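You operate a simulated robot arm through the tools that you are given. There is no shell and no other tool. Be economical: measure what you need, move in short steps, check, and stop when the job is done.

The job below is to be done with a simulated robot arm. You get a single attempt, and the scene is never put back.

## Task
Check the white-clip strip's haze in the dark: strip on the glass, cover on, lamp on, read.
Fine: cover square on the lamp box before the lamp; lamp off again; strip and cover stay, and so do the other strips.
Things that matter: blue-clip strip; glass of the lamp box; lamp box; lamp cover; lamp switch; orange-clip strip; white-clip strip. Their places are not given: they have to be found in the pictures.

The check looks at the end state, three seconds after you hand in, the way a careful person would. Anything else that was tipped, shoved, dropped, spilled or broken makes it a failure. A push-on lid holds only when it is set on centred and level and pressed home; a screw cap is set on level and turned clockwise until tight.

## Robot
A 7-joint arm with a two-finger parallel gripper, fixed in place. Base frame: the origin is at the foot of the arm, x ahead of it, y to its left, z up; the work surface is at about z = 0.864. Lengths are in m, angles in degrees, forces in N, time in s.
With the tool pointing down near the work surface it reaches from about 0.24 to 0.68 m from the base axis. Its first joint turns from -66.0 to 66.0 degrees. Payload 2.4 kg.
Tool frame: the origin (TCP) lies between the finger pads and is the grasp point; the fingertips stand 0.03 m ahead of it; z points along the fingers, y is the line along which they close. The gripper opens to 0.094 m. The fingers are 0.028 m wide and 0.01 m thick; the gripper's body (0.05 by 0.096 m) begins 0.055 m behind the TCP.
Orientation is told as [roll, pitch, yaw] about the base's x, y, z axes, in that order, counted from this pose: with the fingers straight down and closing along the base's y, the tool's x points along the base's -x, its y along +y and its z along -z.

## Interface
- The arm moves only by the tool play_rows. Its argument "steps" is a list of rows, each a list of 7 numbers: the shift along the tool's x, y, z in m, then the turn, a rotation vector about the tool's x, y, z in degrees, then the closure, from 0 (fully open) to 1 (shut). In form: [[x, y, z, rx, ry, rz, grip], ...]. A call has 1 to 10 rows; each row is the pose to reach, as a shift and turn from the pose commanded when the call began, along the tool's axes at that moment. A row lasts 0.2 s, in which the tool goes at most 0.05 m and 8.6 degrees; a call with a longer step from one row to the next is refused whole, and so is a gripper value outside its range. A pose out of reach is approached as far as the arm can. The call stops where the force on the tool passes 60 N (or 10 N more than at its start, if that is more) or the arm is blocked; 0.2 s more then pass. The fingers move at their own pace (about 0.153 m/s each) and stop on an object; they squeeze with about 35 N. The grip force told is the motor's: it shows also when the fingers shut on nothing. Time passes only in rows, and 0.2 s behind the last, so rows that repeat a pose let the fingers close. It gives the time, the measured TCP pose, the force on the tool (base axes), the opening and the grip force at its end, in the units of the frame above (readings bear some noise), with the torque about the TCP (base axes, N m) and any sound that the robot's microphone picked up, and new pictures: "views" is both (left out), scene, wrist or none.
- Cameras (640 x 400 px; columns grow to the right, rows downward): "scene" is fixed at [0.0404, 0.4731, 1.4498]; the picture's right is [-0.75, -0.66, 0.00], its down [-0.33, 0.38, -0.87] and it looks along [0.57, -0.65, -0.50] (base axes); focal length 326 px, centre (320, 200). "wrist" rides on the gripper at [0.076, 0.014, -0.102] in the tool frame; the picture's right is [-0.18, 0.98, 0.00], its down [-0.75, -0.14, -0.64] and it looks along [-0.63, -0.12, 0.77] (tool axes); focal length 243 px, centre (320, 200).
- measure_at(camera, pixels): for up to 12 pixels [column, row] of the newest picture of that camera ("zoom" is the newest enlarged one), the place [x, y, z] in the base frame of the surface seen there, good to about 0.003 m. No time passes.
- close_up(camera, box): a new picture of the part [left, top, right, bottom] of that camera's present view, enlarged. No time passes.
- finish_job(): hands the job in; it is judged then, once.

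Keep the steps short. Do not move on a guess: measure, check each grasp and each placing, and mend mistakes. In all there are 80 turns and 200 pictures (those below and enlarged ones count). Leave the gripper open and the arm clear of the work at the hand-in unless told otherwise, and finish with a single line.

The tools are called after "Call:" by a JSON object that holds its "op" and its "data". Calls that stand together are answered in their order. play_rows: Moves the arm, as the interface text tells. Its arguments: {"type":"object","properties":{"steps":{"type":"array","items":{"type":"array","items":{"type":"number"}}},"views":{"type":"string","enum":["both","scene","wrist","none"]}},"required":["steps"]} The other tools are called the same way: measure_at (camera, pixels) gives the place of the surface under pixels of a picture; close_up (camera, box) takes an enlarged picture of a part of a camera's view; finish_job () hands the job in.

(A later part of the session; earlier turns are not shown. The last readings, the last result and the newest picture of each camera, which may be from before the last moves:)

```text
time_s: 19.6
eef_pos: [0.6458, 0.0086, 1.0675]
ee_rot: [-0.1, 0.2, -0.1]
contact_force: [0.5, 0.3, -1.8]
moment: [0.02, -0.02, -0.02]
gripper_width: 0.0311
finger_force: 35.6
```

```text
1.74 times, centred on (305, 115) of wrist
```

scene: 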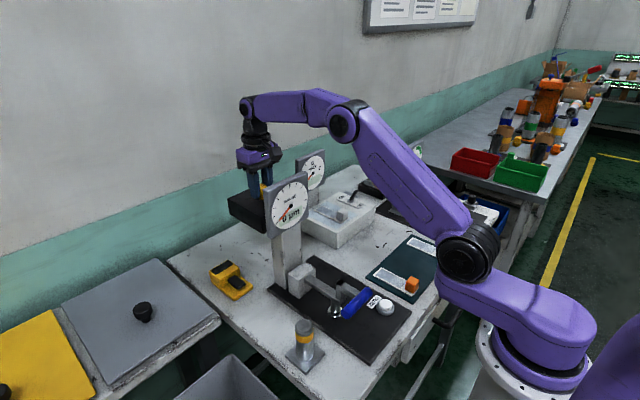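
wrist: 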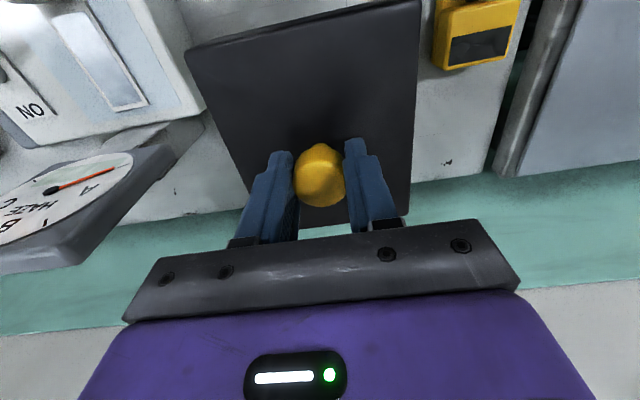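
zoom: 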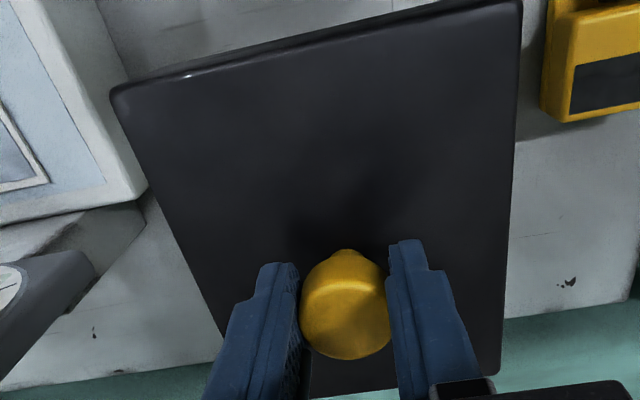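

Cover in hand: centre ≈ TCP (+1.4 mm in y), yaw 0, bottom ≈ 0.979. Next I carry it past the gauge and haze posts to above the glass centre, TCP (0.561, −0.181).

Call:
{"op": "play_rows", "data": {"steps": [[0.03, -0.035, -0.005, 0, 0, 0, 1], [0.065, -0.065, -0.005, 0, 0, 0, 1], [0.085, -0.1, -0.005, 0, 0, 0, 1], [0.085, -0.14, -0.005, 0, 0, 0, 1], [0.085, -0.175, -0.005, 0, 0, 0, 1], [0.085, -0.19, 0, 0, 0, 0, 1], [0.085, -0.19, 0, 0, 0, 0, 1]]}}

Call:
{"op": "close_up", "data": {"camera": "scene", "box": [260, 130, 420, 250]}}

```text
time_s: 21.2
eef_pos: [0.5614, -0.1821, 1.0691]
ee_rot: [0.0, 0.0, -0.2]
contact_force: [-5.7, -0.6, 0.8]
moment: [0.0, 0.16, 0.13]
gripper_width: 0.0311
finger_force: 35.1
```

scene: 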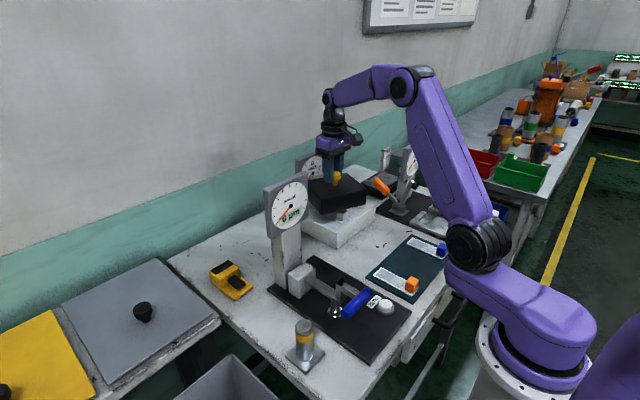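
wrist: 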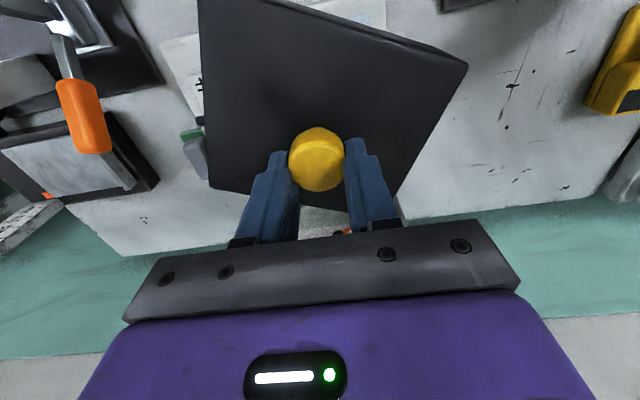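

```text
3.33 times, centred on (340, 190) of scene
```

zoom: 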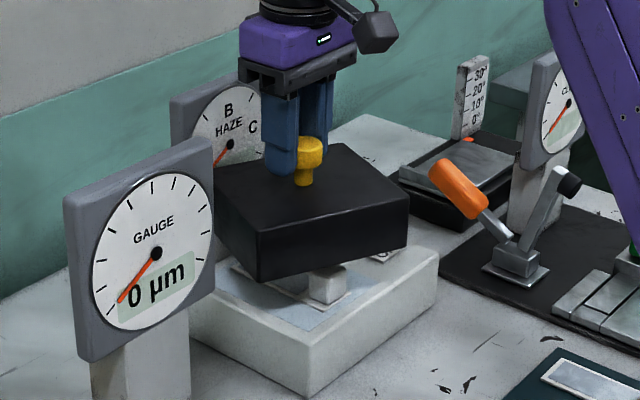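

The cover has turned about its round knob and there's a −5.7 N force along x, so it's touching the haze post. I'll measure the actual cover yaw and check the haze head.

Call:
{"op": "measure_at", "data": {"camera": "wrist", "pixels": [[206, 20], [210, 185], [208, 100], [461, 70], [430, 125], [400, 180], [330, 25], [400, 48], [280, 10], [240, 190]]}}

Call:
{"op": "close_up", "data": {"camera": "wrist", "box": [170, 0, 490, 240]}}

Call:
{"op": "measure_at", "data": {"camera": "scene", "pixels": [[299, 163], [304, 156], [320, 162], [303, 175], [316, 207], [370, 187], [338, 208], [319, 168]]}}

```text
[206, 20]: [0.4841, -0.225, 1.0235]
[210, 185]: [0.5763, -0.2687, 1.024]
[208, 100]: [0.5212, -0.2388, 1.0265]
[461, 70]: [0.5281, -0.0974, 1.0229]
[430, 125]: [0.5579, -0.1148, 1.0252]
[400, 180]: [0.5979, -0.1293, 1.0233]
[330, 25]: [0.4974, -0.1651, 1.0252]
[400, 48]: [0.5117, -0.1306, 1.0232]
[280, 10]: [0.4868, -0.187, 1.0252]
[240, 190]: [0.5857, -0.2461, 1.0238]
```

```text
1.67 times, centred on (330, 120) of wrist
```

zoom: 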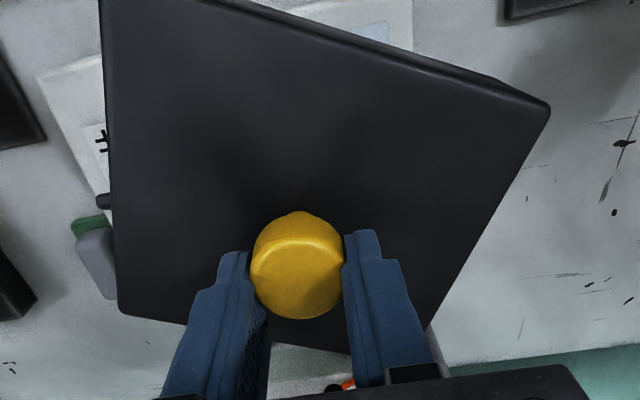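

```text
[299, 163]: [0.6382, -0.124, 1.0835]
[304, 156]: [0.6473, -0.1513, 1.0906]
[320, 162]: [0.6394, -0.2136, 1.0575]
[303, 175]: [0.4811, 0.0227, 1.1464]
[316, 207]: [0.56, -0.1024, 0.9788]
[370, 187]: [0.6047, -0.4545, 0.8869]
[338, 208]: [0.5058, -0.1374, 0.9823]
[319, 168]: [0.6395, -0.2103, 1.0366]
```

The cover is yawed about −24° (clockwise). The haze meter hasn't moved: its face still reads x ≈ 0.639. I'll back off toward the robot, then turn the hand +24° to square the cover.

Call:
{"op": "play_rows", "data": {"steps": [[0.02, 0, 0, 0, 0, 0, 1], [0.05, 0, 0, 0, 0, 0, 1], [0.065, 0, 0, 0, 0, 0, 1], [0.065, 0, 0, 0, 0, -8, 1], [0.065, 0, 0, 0, 0, -16, 1], [0.065, 0, 0, 0, 0, -24, 1], [0.065, 0, 0, 0, 0, -24, 1]]}}

Call:
{"op": "close_up", "data": {"camera": "scene", "box": [260, 130, 420, 250]}}

```text
time_s: 22.8
eef_pos: [0.497, -0.1803, 1.0669]
ee_rot: [0.1, 0.1, 24.0]
contact_force: [-1.1, 0.5, -0.8]
moment: [-0.04, -0.04, -0.01]
gripper_width: 0.031
finger_force: 34.4
```

scene: 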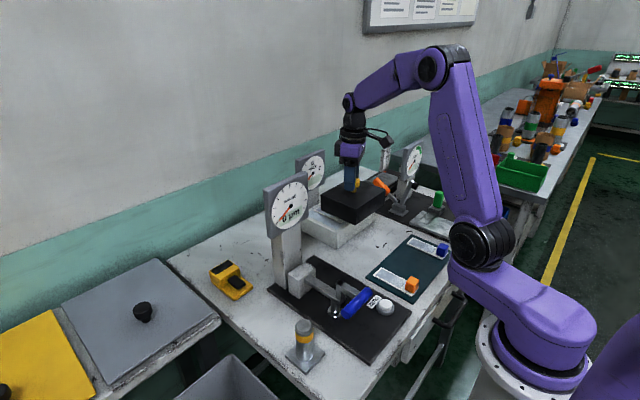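
wrist: 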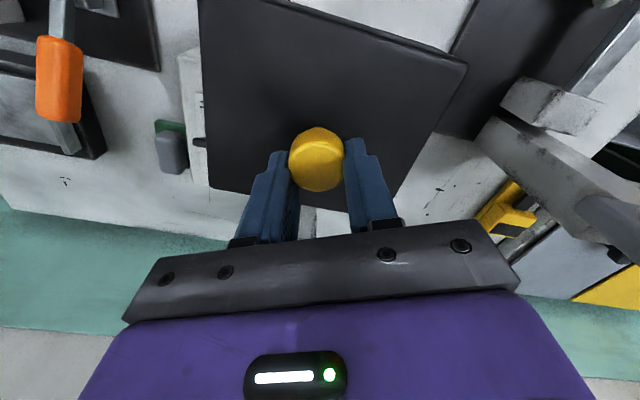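

```text
3.33 times, centred on (340, 190) of scene
```

zoom: 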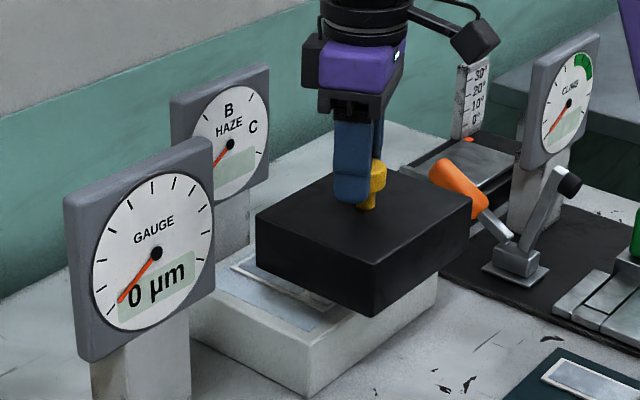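

The cover moved rigidly and nearly matches the box edges in the scene. I'll measure its corners for the exact yaw and offset.

Call:
{"op": "measure_at", "data": {"camera": "scene", "pixels": [[353, 208], [326, 194], [378, 191], [340, 201], [365, 200], [400, 182], [352, 205], [326, 190], [372, 193], [360, 202]]}}

Call:
{"op": "measure_at", "data": {"camera": "wrist", "pixels": [[205, 20], [207, 60], [210, 110], [211, 180], [461, 70], [440, 107], [420, 142], [400, 176], [300, 13], [340, 26], [380, 39], [430, 56]]}}

```text
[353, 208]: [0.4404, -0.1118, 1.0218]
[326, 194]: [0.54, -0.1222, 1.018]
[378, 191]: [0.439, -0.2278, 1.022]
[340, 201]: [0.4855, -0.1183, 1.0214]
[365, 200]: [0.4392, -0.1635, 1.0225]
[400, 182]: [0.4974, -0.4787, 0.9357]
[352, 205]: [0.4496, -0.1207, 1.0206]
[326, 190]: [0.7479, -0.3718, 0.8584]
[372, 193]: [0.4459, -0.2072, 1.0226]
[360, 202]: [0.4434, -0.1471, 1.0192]
```

```text
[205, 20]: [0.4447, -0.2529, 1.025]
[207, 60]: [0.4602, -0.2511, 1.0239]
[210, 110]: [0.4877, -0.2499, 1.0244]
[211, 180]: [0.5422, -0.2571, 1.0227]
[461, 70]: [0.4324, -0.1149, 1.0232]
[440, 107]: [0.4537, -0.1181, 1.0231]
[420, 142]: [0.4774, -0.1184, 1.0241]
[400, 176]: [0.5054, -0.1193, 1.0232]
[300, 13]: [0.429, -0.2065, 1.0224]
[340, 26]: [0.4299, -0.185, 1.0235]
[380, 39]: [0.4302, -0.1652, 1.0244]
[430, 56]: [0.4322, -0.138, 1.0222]
```

Working through the projection, the cover is now about 0.136 wide along y and 0.116 along x. So it actually spun +66° at the post, and after my +24° it sits near 87°. It also slid about 10 mm along the pads. It needs to go back by −87° (tool +87°) to its original orientation. I'll turn in place, clear of everything, in two halves.

Call:
{"op": "play_rows", "data": {"steps": [[0, 0, 0, 0, 0, 6, 1], [0, 0, 0, 0, 0, 13, 1], [0, 0, 0, 0, 0, 20, 1], [0, 0, 0, 0, 0, 27, 1], [0, 0, 0, 0, 0, 34, 1], [0, 0, 0, 0, 0, 40, 1], [0, 0, 0, 0, 0, 44, 1], [0, 0, 0, 0, 0, 44, 1]], "views": "scene"}}

Call:
{"op": "play_rows", "data": {"steps": [[0, 0, 0, 0, 0, 6, 1], [0, 0, 0, 0, 0, 13, 1], [0, 0, 0, 0, 0, 20, 1], [0, 0, 0, 0, 0, 27, 1], [0, 0, 0, 0, 0, 34, 1], [0, 0, 0, 0, 0, 39, 1], [0, 0, 0, 0, 0, 43, 1], [0, 0, 0, 0, 0, 43, 1]], "views": "both"}}

Call:
{"op": "close_up", "data": {"camera": "scene", "box": [260, 130, 420, 250]}}

```text
time_s: 24.6
eef_pos: [0.4973, -0.1811, 1.0677]
ee_rot: [0.0, -0.1, -20.1]
contact_force: [0.4, 0.5, -0.5]
moment: [-0.02, 0.01, -0.01]
gripper_width: 0.0309
finger_force: 34.8
```

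scene: 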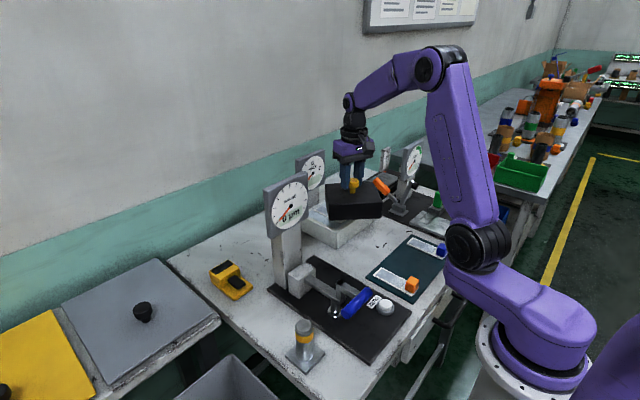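

```text
time_s: 26.4
eef_pos: [0.4976, -0.1803, 1.0678]
ee_rot: [0.0, 0.0, -63.1]
contact_force: [-0.1, 0.2, -0.4]
moment: [-0.03, 0.01, 0.0]
gripper_width: 0.031
finger_force: 34.7
```

scene: 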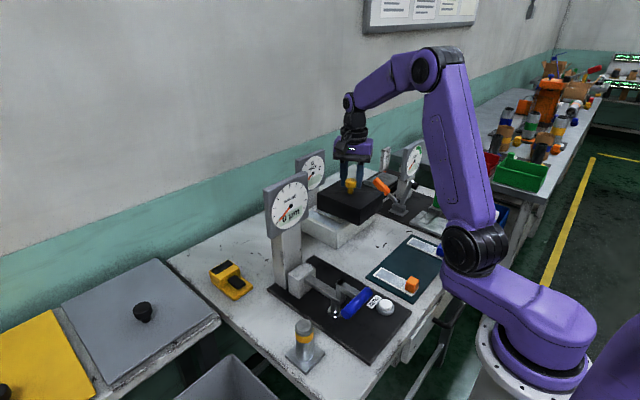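
wrist: 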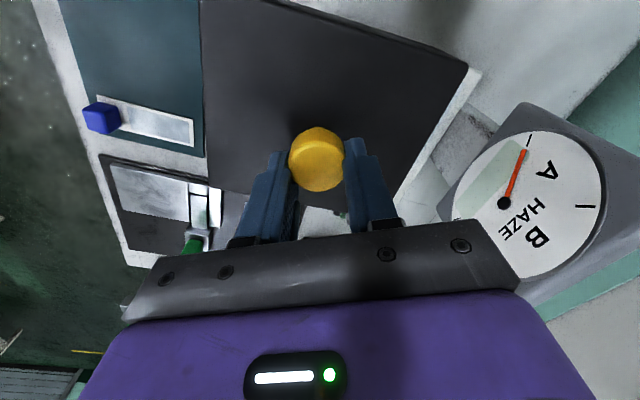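

```text
3.33 times, centred on (340, 190) of scene
```

zoom: 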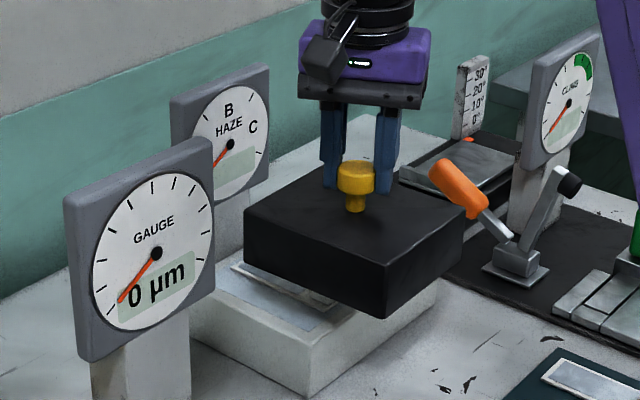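

The long side is along x again and looks aligned with the box. I'll measure its edges and the knob.

Call:
{"op": "measure_at", "data": {"camera": "wrist", "pixels": [[205, 20], [207, 70], [209, 120], [211, 170], [300, 12], [340, 23], [380, 35], [430, 52], [461, 72], [440, 108], [420, 142], [402, 172]]}}

Call:
{"op": "measure_at", "data": {"camera": "scene", "pixels": [[360, 207], [345, 202], [332, 197.5], [320, 192], [366, 203], [372, 199], [378, 196], [382, 193.5], [350, 180], [346, 179], [355, 179]]}}

```text
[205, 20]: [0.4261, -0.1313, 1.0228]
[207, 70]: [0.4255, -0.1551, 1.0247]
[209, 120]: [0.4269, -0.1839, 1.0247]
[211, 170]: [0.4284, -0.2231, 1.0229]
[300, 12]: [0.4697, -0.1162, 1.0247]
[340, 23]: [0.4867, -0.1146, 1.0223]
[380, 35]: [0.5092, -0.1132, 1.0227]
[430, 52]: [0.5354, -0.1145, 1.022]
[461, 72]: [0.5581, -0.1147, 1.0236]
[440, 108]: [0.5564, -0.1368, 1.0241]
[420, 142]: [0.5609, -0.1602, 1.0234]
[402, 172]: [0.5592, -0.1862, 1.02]
```

```text
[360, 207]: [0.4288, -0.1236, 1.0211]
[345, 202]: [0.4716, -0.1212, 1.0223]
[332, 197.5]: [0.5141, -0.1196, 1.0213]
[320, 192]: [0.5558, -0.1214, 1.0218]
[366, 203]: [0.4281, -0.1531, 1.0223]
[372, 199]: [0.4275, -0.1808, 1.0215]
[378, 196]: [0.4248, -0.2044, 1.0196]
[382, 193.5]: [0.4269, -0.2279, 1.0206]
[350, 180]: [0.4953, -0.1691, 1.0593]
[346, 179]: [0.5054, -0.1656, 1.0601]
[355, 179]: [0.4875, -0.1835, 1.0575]
```

The cover is square within 1°. Its centre is about (0.4935, −0.173), offset (−4, +7.5) mm from the TCP. I'll move to TCP (0.565, −0.1875) at this height with a 0.7° trim, then check again.

Call:
{"op": "play_rows", "data": {"steps": [[-0.012, 0.019, 0, 0, 0, 0.7, 1], [-0.024, 0.038, 0, 0, 0, 0.7, 1], [-0.0369, 0.0568, 0, 0, 0, 0.7, 1], [-0.0369, 0.0568, 0, 0, 0, 0.7, 1]]}}

Call:
{"op": "close_up", "data": {"camera": "scene", "box": [280, 150, 400, 240]}}

```text
time_s: 27.4
eef_pos: [0.5635, -0.1871, 1.0691]
ee_rot: [0.0, 0.0, -63.7]
contact_force: [0.1, 0.6, -1.2]
moment: [-0.02, -0.01, -0.03]
gripper_width: 0.0306
finger_force: 35.3
```

scene: 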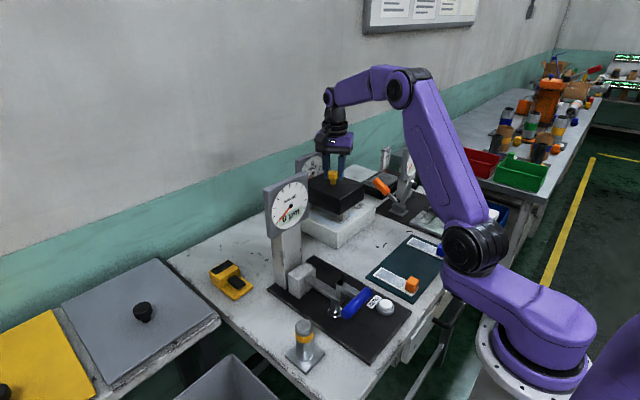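
wrist: 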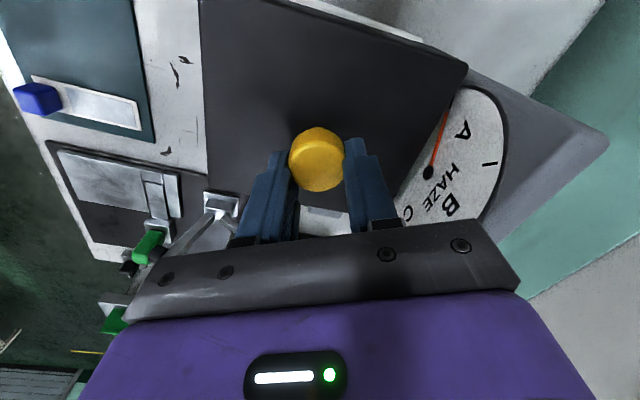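

```text
4.44 times, centred on (340, 195) of scene
```

zoom: 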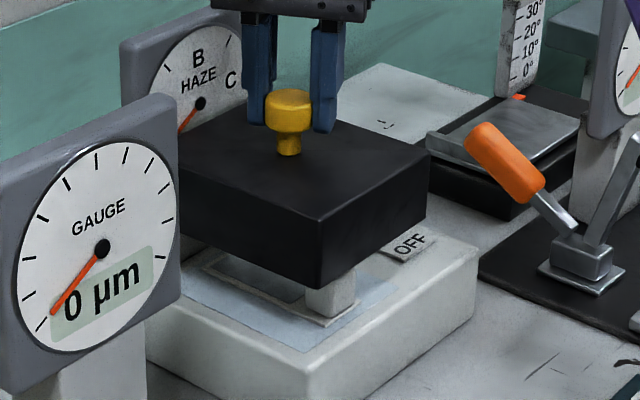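

No contact, and the cover looks square over the glass. I'll verify its edges here.

Call:
{"op": "measure_at", "data": {"camera": "wrist", "pixels": [[205, 20], [207, 70], [209, 120], [211, 170], [300, 12], [340, 23], [380, 35], [430, 52], [463, 66], [440, 108], [420, 142], [402, 172]]}}

Call:
{"op": "measure_at", "data": {"camera": "zoom", "pixels": [[318, 220], [280, 208], [230, 192], [200, 182], [340, 207], [380, 182], [425, 155], [415, 148], [318, 280], [420, 215]]}}

```text
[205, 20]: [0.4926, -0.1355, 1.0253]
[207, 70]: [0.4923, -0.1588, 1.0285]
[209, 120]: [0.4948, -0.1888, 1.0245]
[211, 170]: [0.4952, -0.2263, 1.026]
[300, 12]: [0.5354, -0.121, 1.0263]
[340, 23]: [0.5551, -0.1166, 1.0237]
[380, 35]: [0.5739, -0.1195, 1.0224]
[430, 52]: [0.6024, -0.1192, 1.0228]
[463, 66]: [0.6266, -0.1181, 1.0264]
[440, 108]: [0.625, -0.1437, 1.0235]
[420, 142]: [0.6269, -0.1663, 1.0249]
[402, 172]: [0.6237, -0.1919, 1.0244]
```

```text
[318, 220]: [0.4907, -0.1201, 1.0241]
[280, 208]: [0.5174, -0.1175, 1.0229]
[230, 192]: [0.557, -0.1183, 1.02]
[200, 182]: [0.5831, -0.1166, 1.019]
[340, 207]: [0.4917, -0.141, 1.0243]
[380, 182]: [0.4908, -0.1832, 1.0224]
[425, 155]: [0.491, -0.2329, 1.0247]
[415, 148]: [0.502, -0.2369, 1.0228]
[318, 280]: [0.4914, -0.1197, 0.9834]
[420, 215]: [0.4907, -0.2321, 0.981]
```

Cover x 0.491–0.627, y −0.1185 to −0.2365. I'll shift 2 mm forward and 2 mm right, then lower to just above the box (about 60 mm total).

Call:
{"op": "play_rows", "data": {"steps": [[-0.0027, 0.0009, 0.005, 0, 0, 0, 1], [-0.0027, 0.0009, 0.025, 0, 0, 0, 1], [-0.0027, 0.0009, 0.045, 0, 0, 0, 1], [-0.0027, 0.0009, 0.054, 0, 0, 0, 1], [-0.0027, 0.0009, 0.054, 0, 0, 0, 1]]}}

Call:
{"op": "close_up", "data": {"camera": "scene", "box": [280, 150, 400, 240]}}

```text
time_s: 28.6
eef_pos: [0.5671, -0.1898, 1.0147]
ee_rot: [0.1, -0.1, -63.7]
contact_force: [-2.6, 1.2, 4.8]
moment: [-0.23, -0.24, -0.03]
gripper_width: 0.031
finger_force: 35.1
```

scene: 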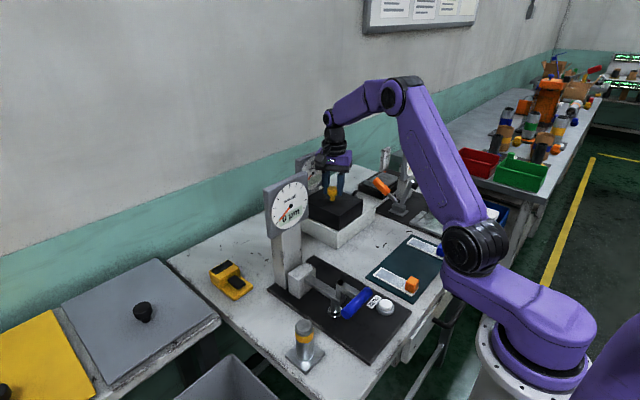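
wrist: 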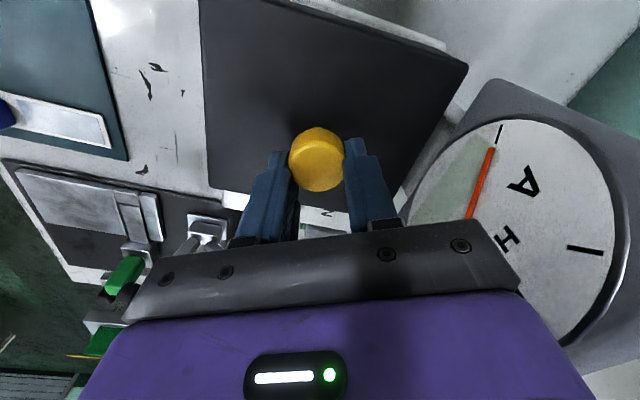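

```text
4.44 times, centred on (340, 195) of scene
```

zoom: 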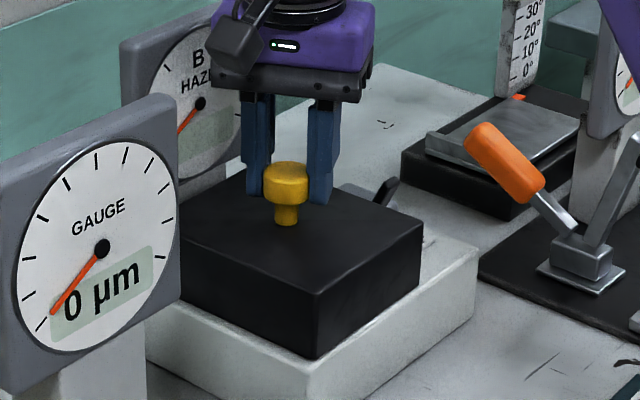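

There's a slight 5 N contact. I'll measure the cover's height and tilt here.

Call:
{"op": "measure_at", "data": {"camera": "zoom", "pixels": [[317, 294], [280, 278], [230, 258], [190, 240], [350, 268], [380, 250], [415, 228], [300, 235], [316, 355], [416, 285], [370, 230], [200, 215]]}}

Call:
{"op": "measure_at", "data": {"camera": "wrist", "pixels": [[205, 20], [207, 70], [209, 120], [211, 170], [300, 12], [340, 25], [380, 38], [430, 54], [461, 70], [440, 108], [420, 142], [402, 172]]}}

```text
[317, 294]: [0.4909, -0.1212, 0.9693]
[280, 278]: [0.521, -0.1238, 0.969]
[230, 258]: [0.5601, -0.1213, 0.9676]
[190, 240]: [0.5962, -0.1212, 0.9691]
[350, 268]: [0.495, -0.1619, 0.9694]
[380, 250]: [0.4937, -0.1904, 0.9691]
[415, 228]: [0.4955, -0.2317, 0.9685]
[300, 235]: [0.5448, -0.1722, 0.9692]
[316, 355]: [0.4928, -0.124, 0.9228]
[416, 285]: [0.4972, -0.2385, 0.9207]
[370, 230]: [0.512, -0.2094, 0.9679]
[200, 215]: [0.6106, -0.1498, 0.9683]
```

```text
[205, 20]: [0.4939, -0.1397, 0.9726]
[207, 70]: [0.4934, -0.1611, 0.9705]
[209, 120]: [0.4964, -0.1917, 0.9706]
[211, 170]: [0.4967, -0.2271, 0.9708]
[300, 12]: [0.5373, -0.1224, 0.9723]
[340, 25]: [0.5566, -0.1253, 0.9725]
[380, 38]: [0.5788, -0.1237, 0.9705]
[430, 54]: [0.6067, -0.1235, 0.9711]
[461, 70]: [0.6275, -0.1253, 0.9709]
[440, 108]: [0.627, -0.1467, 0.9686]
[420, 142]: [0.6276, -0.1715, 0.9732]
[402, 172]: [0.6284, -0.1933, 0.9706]
```

The cover is level, square and centred over the glass, with its bottom 1–3 mm above the top of the box. I'll lower slowly to seat it.

Call:
{"op": "play_rows", "data": {"steps": [[0, 0, 0.001, 0, 0, 0, 1], [0, 0, 0.002, 0, 0, 0, 1], [0, 0, 0.003, 0, 0, 0, 1], [0, 0, 0.003, 0, 0, 0, 1]], "views": "none"}}

```text
time_s: 29.6
eef_pos: [0.5661, -0.189, 1.013]
ee_rot: [0.1, -0.1, -63.7]
contact_force: [-7.7, 6.2, 35.8]
moment: [0.41, 0.8, 0.1]
gripper_width: 0.0308
finger_force: 34.9
```

It's seated with 36 N. I'll relax the pressure, open the fingers and rise, then check.

Call:
{"op": "play_rows", "data": {"steps": [[0, 0, -0.001, 0, 0, 0, 1], [0, 0, -0.001, 0, 0, 0, 0.8], [0, 0, -0.001, 0, 0, 0, 0.5], [0, 0, -0.001, 0, 0, 0, 0.4], [0, 0, -0.001, 0, 0, 0, 0.4], [0, 0, -0.03, 0, 0, 0, 0.4], [0, 0, -0.07, 0, 0, 0, 0.4], [0, 0, -0.11, 0, 0, 0, 0.4], [0, 0, -0.11, 0, 0, 0, 0.4]]}}

Call:
{"op": "close_up", "data": {"camera": "scene", "box": [280, 150, 400, 240]}}

```text
time_s: 31.6
eef_pos: [0.5662, -0.1926, 1.1201]
ee_rot: [0.0, 0.1, -63.7]
contact_force: [0.5, -0.6, -0.8]
moment: [0.01, -0.02, 0.02]
gripper_width: 0.0566
finger_force: 0.0
```

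scene: 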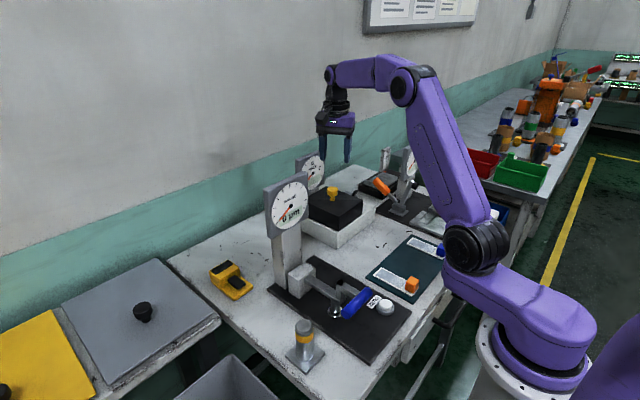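
wrist: 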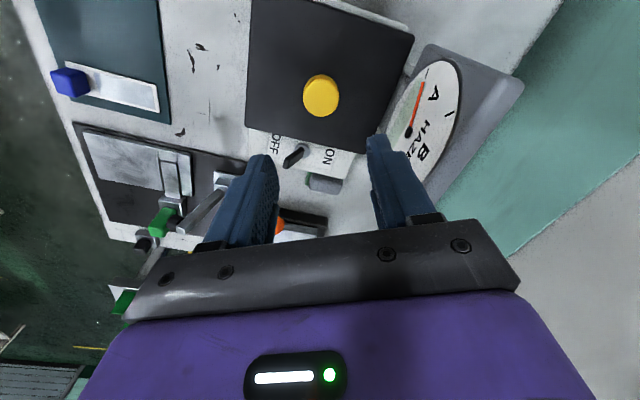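

```text
4.44 times, centred on (340, 195) of scene
```

zoom: 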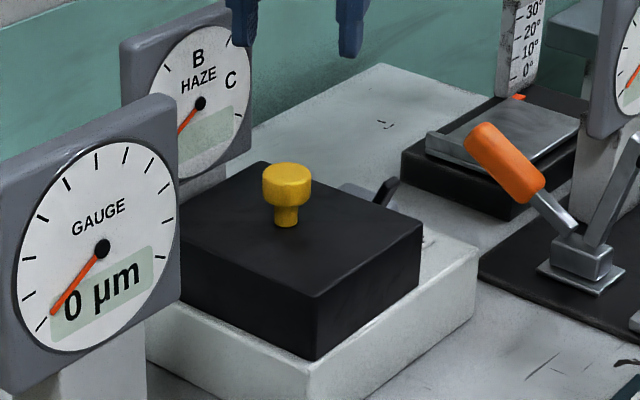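

The cover sits on the box. I'll measure its top, its edges and the box edges from this view to confirm it's square and level.

Call:
{"op": "measure_at", "data": {"camera": "wrist", "pixels": [[255, 8], [253, 50], [250, 100], [248, 125], [300, 138], [355, 151], [380, 102], [405, 48], [400, 40], [350, 17], [300, 60], [320, 90]]}}

Call:
{"op": "measure_at", "data": {"camera": "wrist", "pixels": [[241, 135], [244, 155], [365, 157], [300, 154], [294, 159], [330, 156], [276, 145], [335, 185], [355, 155], [245, 145], [290, 163], [297, 150]]}}

Call:
{"op": "close_up", "data": {"camera": "wrist", "box": [220, 0, 430, 200]}}

```text
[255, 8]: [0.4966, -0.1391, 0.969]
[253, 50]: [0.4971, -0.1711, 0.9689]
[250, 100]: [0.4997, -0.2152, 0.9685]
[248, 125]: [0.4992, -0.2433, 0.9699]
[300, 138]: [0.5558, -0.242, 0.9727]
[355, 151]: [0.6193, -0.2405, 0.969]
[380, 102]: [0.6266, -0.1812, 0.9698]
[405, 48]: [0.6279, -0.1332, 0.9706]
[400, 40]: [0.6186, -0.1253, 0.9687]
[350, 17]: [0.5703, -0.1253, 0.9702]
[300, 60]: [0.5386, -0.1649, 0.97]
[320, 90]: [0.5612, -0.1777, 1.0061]
```

```text
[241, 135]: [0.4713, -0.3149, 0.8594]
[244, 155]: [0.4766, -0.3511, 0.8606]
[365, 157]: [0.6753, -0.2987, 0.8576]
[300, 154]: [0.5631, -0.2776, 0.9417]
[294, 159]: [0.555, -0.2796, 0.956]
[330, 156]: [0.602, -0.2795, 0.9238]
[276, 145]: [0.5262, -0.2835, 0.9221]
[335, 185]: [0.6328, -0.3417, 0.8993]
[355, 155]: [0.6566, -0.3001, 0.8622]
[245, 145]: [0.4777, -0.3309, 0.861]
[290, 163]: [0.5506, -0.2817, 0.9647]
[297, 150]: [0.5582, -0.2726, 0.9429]
```

```text
2.00 times, centred on (325, 100) of wrist
```

zoom: 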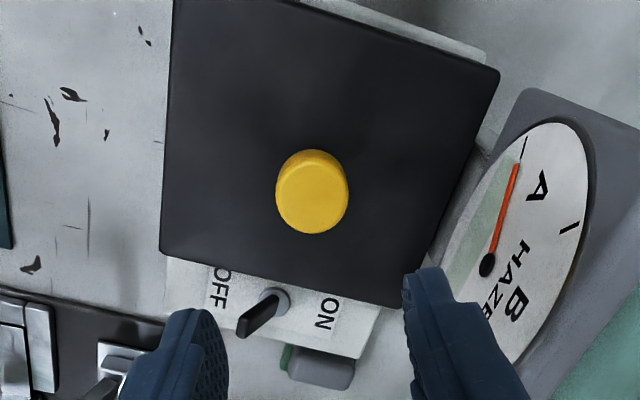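

Cover x 0.497–0.628, y −0.243 to −0.1235, level at z 0.9695. I'll zoom in on the seam to check for any gap.

Call:
{"op": "close_up", "data": {"camera": "scene", "box": [310, 190, 374, 240]}}

```text
8.00 times, centred on (342, 215) of scene
```

zoom: 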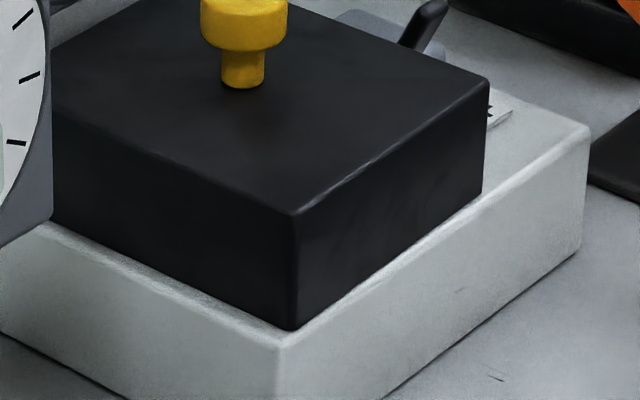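

The cover is flush and square with the box edges. Next is the switch: pivot about (0.56, −0.276), lever tip (0.546, −0.28, 0.965) leaning toward OFF (−x), so it must be pushed toward +x. I'll measure nearby obstacles first.

Call:
{"op": "measure_at", "data": {"camera": "scene", "pixels": [[382, 187], [374, 180], [406, 150], [420, 150], [410, 180], [411, 182], [386, 155], [366, 192], [364, 196], [420, 178], [368, 197]]}}

Call:
{"op": "close_up", "data": {"camera": "scene", "box": [350, 140, 440, 220]}}

```text
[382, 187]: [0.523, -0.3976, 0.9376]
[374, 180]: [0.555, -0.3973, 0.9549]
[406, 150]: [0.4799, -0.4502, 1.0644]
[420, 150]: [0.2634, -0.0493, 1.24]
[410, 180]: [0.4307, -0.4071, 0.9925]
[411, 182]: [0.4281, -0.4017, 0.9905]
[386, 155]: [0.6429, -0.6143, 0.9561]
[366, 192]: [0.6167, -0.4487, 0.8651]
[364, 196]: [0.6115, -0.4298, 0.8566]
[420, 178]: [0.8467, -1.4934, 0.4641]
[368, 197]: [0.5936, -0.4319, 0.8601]
```

```text
5.00 times, centred on (395, 180) of scene
```

zoom: 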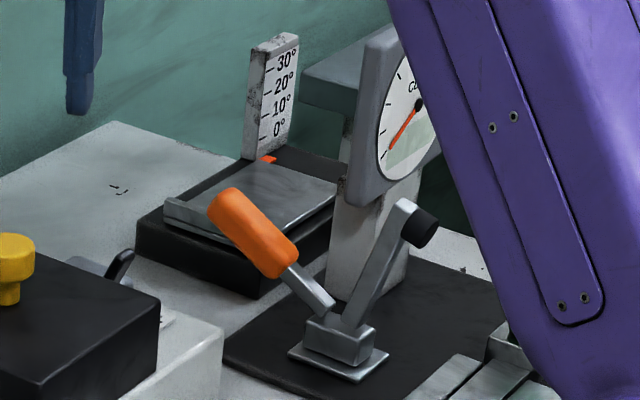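

Obstacles on that side are at y ≤ −0.38, so there's room. I'll turn the hand back to yaw 0, close the fingers, and go above the point in front of the lever (0.51, −0.279).

Call:
{"op": "play_rows", "data": {"steps": [[-0.007, -0.011, -0.01, 0, 0, -8, 0.6], [-0.014, -0.022, -0.01, 0, 0, -16, 0.8], [-0.021, -0.034, -0.01, 0, 0, -24, 1], [-0.028, -0.045, -0.01, 0, 0, -32, 1], [-0.034, -0.057, -0.01, 0, 0, -40, 1], [-0.041, -0.068, -0.01, 0, 0, -48, 1], [-0.048, -0.08, -0.01, 0, 0, -56, 1], [-0.0532, -0.0887, -0.01, 0, 0, -63.7, 1], [-0.0532, -0.0887, -0.01, 0, 0, -63.7, 1]]}}

Call:
{"op": "close_up", "data": {"camera": "wrist", "box": [180, 20, 440, 240]}}

```text
time_s: 33.6
eef_pos: [0.5101, -0.2775, 1.1302]
ee_rot: [0.0, -0.1, 0.2]
contact_force: [0.7, 0.0, -0.6]
moment: [0.0, 0.01, 0.03]
gripper_width: 0.0
finger_force: 33.0
```

scene: 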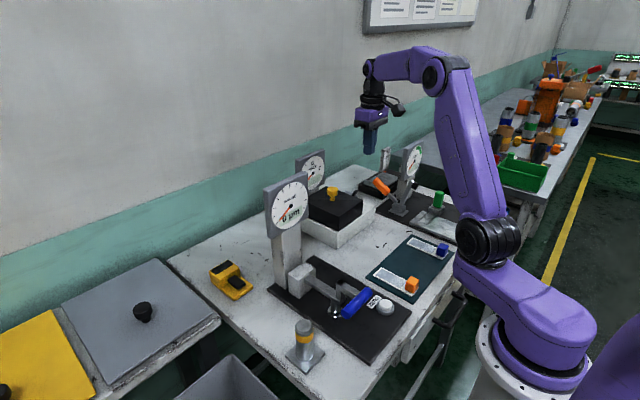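
wrist: 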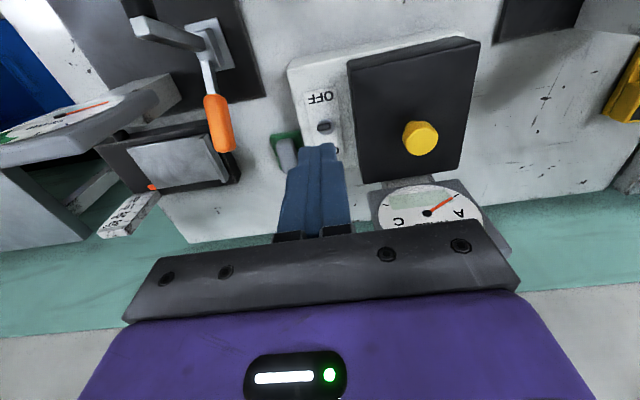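

```text
1.82 times, centred on (310, 130) of wrist
```

zoom: 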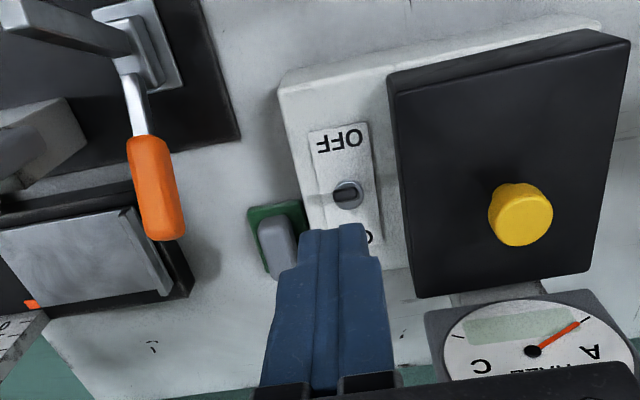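

The lever is at wrist (323,127). I'll pinpoint it and the cover's right edge.

Call:
{"op": "measure_at", "data": {"camera": "zoom", "pixels": [[345, 196], [350, 192], [348, 203], [343, 190], [360, 190], [388, 80], [418, 295], [400, 180], [320, 128], [325, 225]]}}

Call:
{"op": "measure_at", "data": {"camera": "wrist", "pixels": [[476, 44], [352, 68], [460, 166], [360, 180], [418, 138], [415, 55]]}}

```text
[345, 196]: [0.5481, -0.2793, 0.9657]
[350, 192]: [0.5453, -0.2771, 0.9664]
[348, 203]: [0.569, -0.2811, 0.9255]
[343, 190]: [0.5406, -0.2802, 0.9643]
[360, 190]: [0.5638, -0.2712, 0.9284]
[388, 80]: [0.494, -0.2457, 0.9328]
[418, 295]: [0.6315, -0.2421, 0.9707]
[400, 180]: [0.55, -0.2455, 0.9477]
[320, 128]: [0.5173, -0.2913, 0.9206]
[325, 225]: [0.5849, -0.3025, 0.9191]
```

```text
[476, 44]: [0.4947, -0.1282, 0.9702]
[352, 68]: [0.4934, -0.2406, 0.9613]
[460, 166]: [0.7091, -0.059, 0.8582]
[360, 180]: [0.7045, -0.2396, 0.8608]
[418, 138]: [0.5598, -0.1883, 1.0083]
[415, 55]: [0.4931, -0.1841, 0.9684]
```

The cover's y-centre measures about −0.184, while the glass centre is −0.180. A gentle yaw-0 pinch on the knob at y = −0.180 will centre it and lets me press it level. I'll do that before the lamp.

Call:
{"op": "play_rows", "data": {"steps": [[-0.017, 0.033, 0, 0, 0, 0, 0.6], [-0.034, 0.066, 0, 0, 0, 0, 0.4], [-0.051, 0.0975, 0, 0, 0, 0, 0.4], [-0.051, 0.0975, 0.04, 0, 0, 0, 0.4], [-0.051, 0.0975, 0.08, 0, 0, 0, 0.4], [-0.051, 0.0975, 0.11, 0, 0, 0, 0.4], [-0.051, 0.0975, 0.118, 0, 0, 0, 0.4], [-0.051, 0.0975, 0.118, 0, 0, 0, 0.4]], "views": "wrist"}}

```text
time_s: 35.4
eef_pos: [0.5625, -0.1792, 1.0142]
ee_rot: [0.0, 0.0, 0.0]
contact_force: [0.6, -0.2, -1.5]
moment: [0.02, -0.02, -0.01]
gripper_width: 0.0565
finger_force: 0.0
```

wrist: 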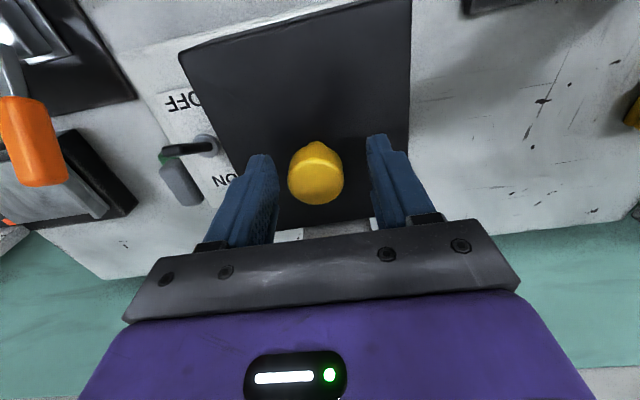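

The knob sits slightly toward the right finger, as expected. I'll close gently to centre it.

Call:
{"op": "play_rows", "data": {"steps": [[0, 0, 0, 0, 0, 0, 0.5], [0, 0, 0, 0, 0, 0, 0.6], [0, 0, 0, 0, 0, 0, 0.66], [0, 0, 0, 0, 0, 0, 0.7], [0, 0, 0, 0, 0, 0, 0.75], [0, 0, 0, 0, 0, 0, 0.75]], "views": "wrist"}}

Call:
{"op": "measure_at", "data": {"camera": "wrist", "pixels": [[190, 60], [215, 120], [235, 160], [408, 40], [406, 100], [404, 170], [240, 42], [300, 25], [360, 10], [318, 190]]}}

```text
time_s: 36.8
eef_pos: [0.5621, -0.1814, 1.0137]
ee_rot: [0.0, 0.1, 0.1]
contact_force: [-0.3, -0.4, 2.0]
moment: [0.0, 0.0, -0.06]
gripper_width: 0.0308
finger_force: 35.0
```

wrist: 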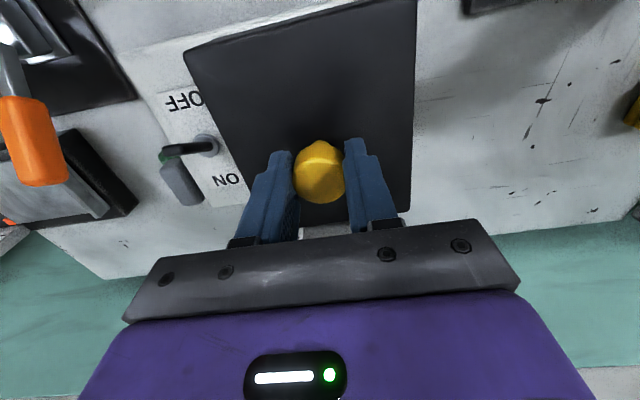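

```text
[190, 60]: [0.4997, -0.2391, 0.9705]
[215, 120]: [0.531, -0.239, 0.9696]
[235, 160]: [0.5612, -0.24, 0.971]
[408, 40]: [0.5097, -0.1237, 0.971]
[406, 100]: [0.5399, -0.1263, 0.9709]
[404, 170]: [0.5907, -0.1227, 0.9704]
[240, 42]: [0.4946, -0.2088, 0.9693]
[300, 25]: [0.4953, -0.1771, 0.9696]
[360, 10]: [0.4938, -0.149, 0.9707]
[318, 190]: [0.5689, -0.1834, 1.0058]
```

Now centred: y −0.2395 to −0.1225, x 0.494–0.63, yaw 0. I'll open, rise and move back in front of the lever with the fingers closed.

Call:
{"op": "play_rows", "data": {"steps": [[0, 0, 0, 0, 0, 0, 0.6], [0, 0, 0, 0, 0, 0, 0.4], [0, 0, 0, 0, 0, 0, 0.4], [0, 0, -0.03, 0, 0, 0, 0.4], [0, 0, -0.07, 0, 0, 0, 0.4], [0.017, -0.033, -0.09, 0, 0, 0, 0.6], [0.034, -0.066, -0.09, 0, 0, 0, 1], [0.053, -0.099, -0.09, 0, 0, 0, 1], [0.053, -0.099, -0.09, 0, 0, 0, 1]]}}

Call:
{"op": "close_up", "data": {"camera": "scene", "box": [280, 150, 400, 240]}}

Call:
{"op": "measure_at", "data": {"camera": "scene", "pixels": [[351, 215], [371, 200], [337, 210], [325, 206], [360, 208], [365, 203]]}}

```text
time_s: 38.8
eef_pos: [0.5106, -0.2789, 1.1013]
ee_rot: [0.1, 0.0, 0.0]
contact_force: [0.3, 0.3, 0.6]
moment: [0.02, -0.02, -0.01]
gripper_width: 0.0001
finger_force: 33.6
```

scene: 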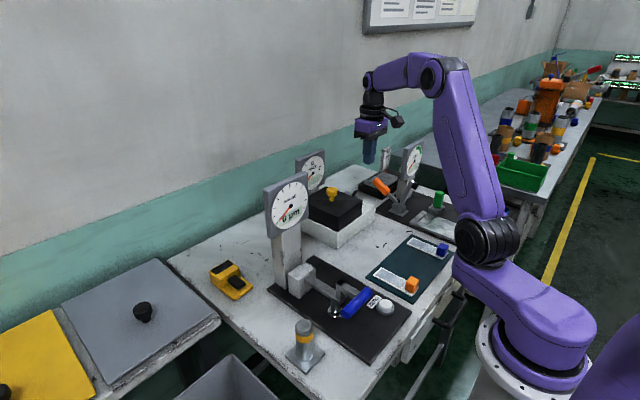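
wrist: 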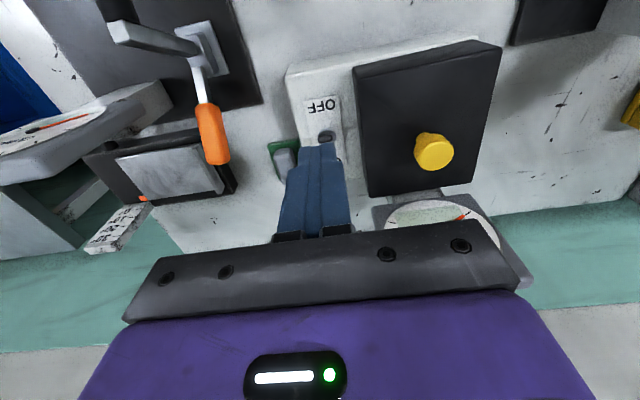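

```text
4.44 times, centred on (340, 195) of scene
```

zoom: 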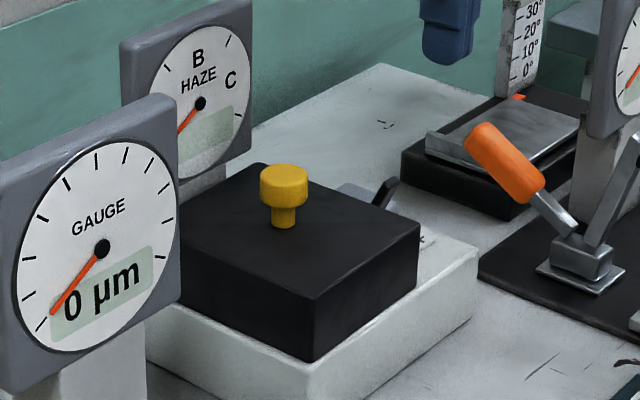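

```text
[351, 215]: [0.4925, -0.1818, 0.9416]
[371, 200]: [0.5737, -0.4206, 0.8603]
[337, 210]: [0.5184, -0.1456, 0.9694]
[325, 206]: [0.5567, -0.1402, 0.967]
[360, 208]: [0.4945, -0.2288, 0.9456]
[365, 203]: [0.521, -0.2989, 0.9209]
```

The cover is good. Now I'll descend in front of the lever, with fingertips at about z 0.948 and clear of its tip by about 15 mm.

Call:
{"op": "play_rows", "data": {"steps": [[0, 0, 0.04, 0, 0, 0, 1], [0, 0, 0.08, 0, 0, 0, 1], [0, 0, 0.11, 0, 0, 0, 1], [0, 0, 0.123, 0, 0, 0, 1], [0, 0, 0.123, 0, 0, 0, 1]]}}

Call:
{"op": "close_up", "data": {"camera": "scene", "box": [280, 150, 400, 240]}}

```text
time_s: 40.0
eef_pos: [0.5087, -0.278, 0.9793]
ee_rot: [0.0, 0.0, 0.0]
contact_force: [0.2, -0.1, 0.3]
moment: [-0.02, 0.0, 0.0]
gripper_width: 0.0
finger_force: 33.0
```

scene: 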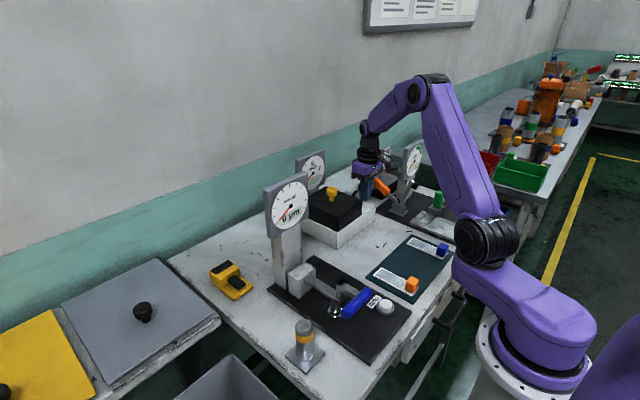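
wrist: 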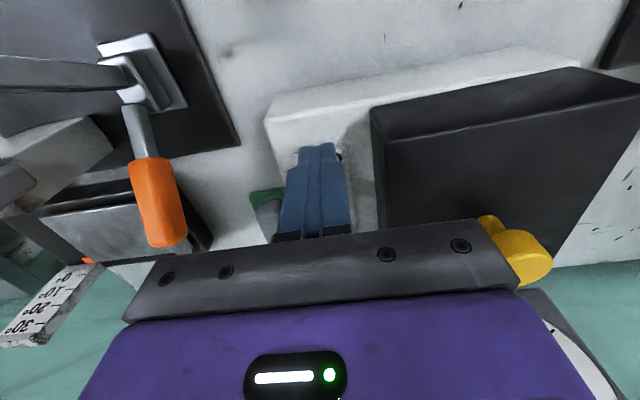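

```text
4.44 times, centred on (340, 195) of scene
```

zoom: 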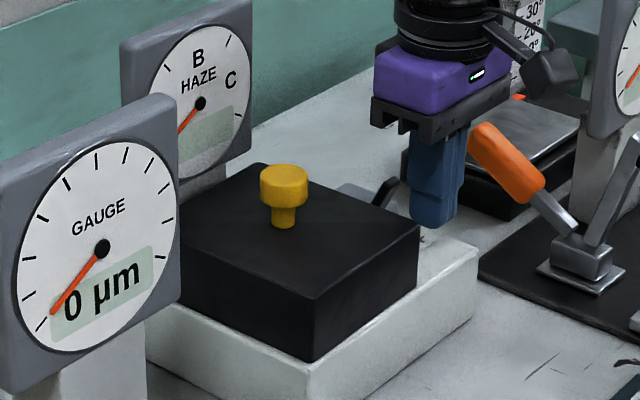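

I'm positioned in front of the lever. I'll push toward +x in small steps and listen for a click.

Call:
{"op": "play_rows", "data": {"steps": [[-0.01, 0, 0, 0, 0, 0, 1], [-0.02, 0, 0, 0, 0, 0, 1], [-0.028, 0, 0, 0, 0, 0, 1], [-0.035, 0, 0, 0, 0, 0, 1], [-0.042, 0, 0, 0, 0, 0, 1], [-0.048, 0, 0, 0, 0, 0, 1]]}}

Call:
{"op": "close_up", "data": {"camera": "scene", "box": [280, 150, 400, 240]}}

```text
time_s: 41.4
eef_pos: [0.5572, -0.2789, 0.9794]
ee_rot: [-0.1, -0.1, 0.1]
contact_force: [-2.0, -0.5, -0.1]
moment: [-0.02, 0.06, 0.04]
gripper_width: 0.0
finger_force: 33.0
```

scene: 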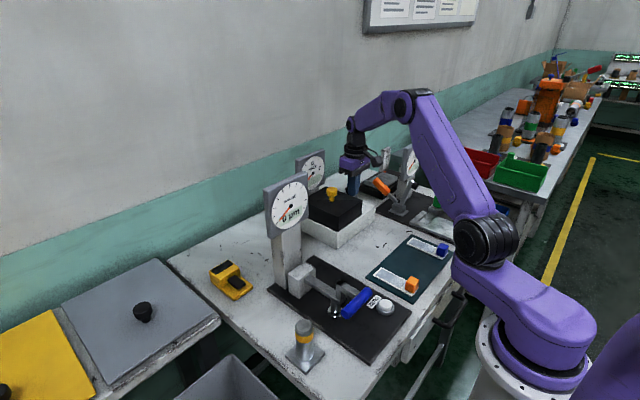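
wrist: 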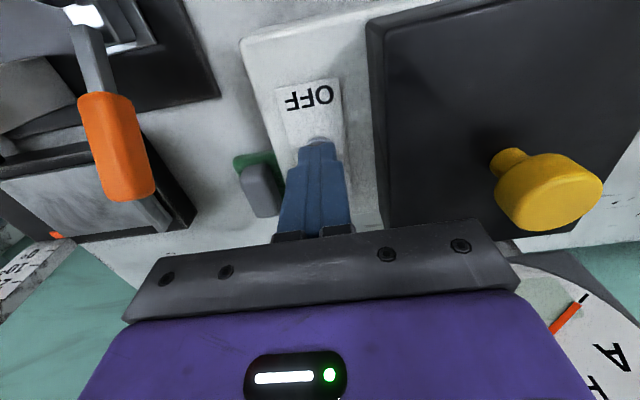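

```text
4.44 times, centred on (340, 195) of scene
```

zoom: 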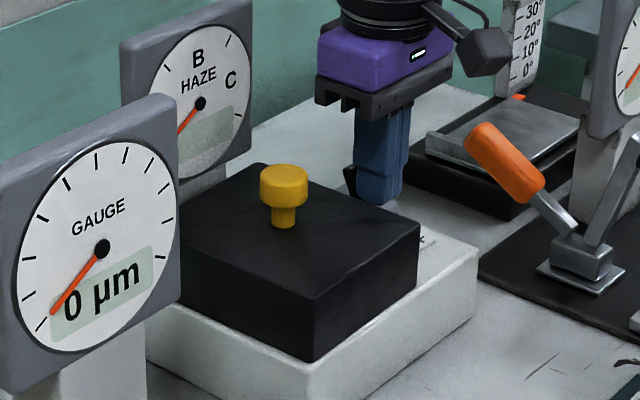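

The lever is moving (2 N), but there's no click and the haze dial hasn't changed. I'll push a bit further.

Call:
{"op": "play_rows", "data": {"steps": [[-0.005, 0, 0, 0, 0, 0, 1], [-0.01, 0, 0, 0, 0, 0, 1], [-0.015, 0, 0, 0, 0, 0, 1], [-0.015, 0, 0, 0, 0, 0, 1]], "views": "scene"}}

Call:
{"op": "close_up", "data": {"camera": "scene", "box": [280, 140, 400, 230]}}

```text
time_s: 42.0
eef_pos: [0.5577, -0.2791, 0.98]
ee_rot: [0.6, 1.8, 0.0]
contact_force: [-13.4, 2.9, 11.1]
moment: [0.14, 0.24, 0.07]
gripper_width: 0.0001
finger_force: 33.1
stopped in row 3: the force on the tool passed its limit at 66 N (the readings are from after the stop); the commanded pose is now the measured one
```

scene: 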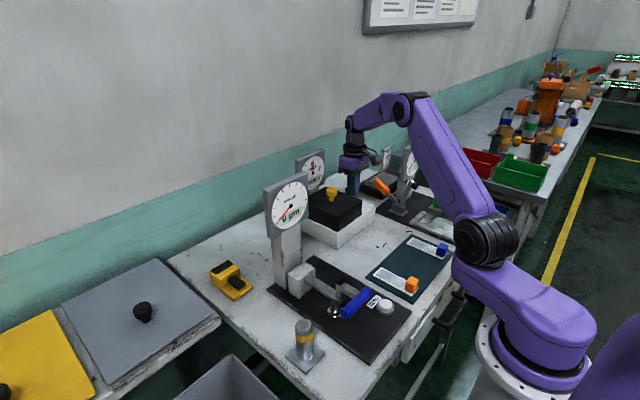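

```text
4.44 times, centred on (340, 185) of scene
```

zoom: 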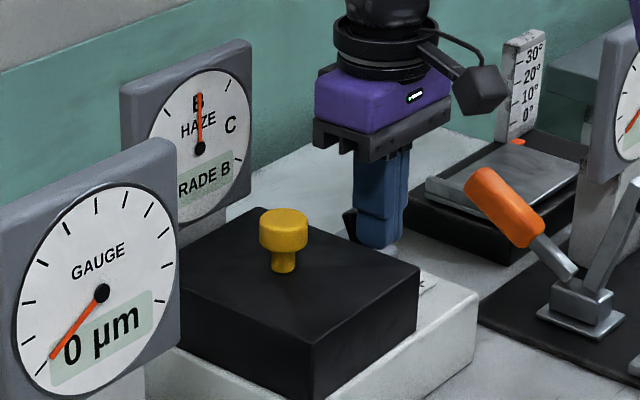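

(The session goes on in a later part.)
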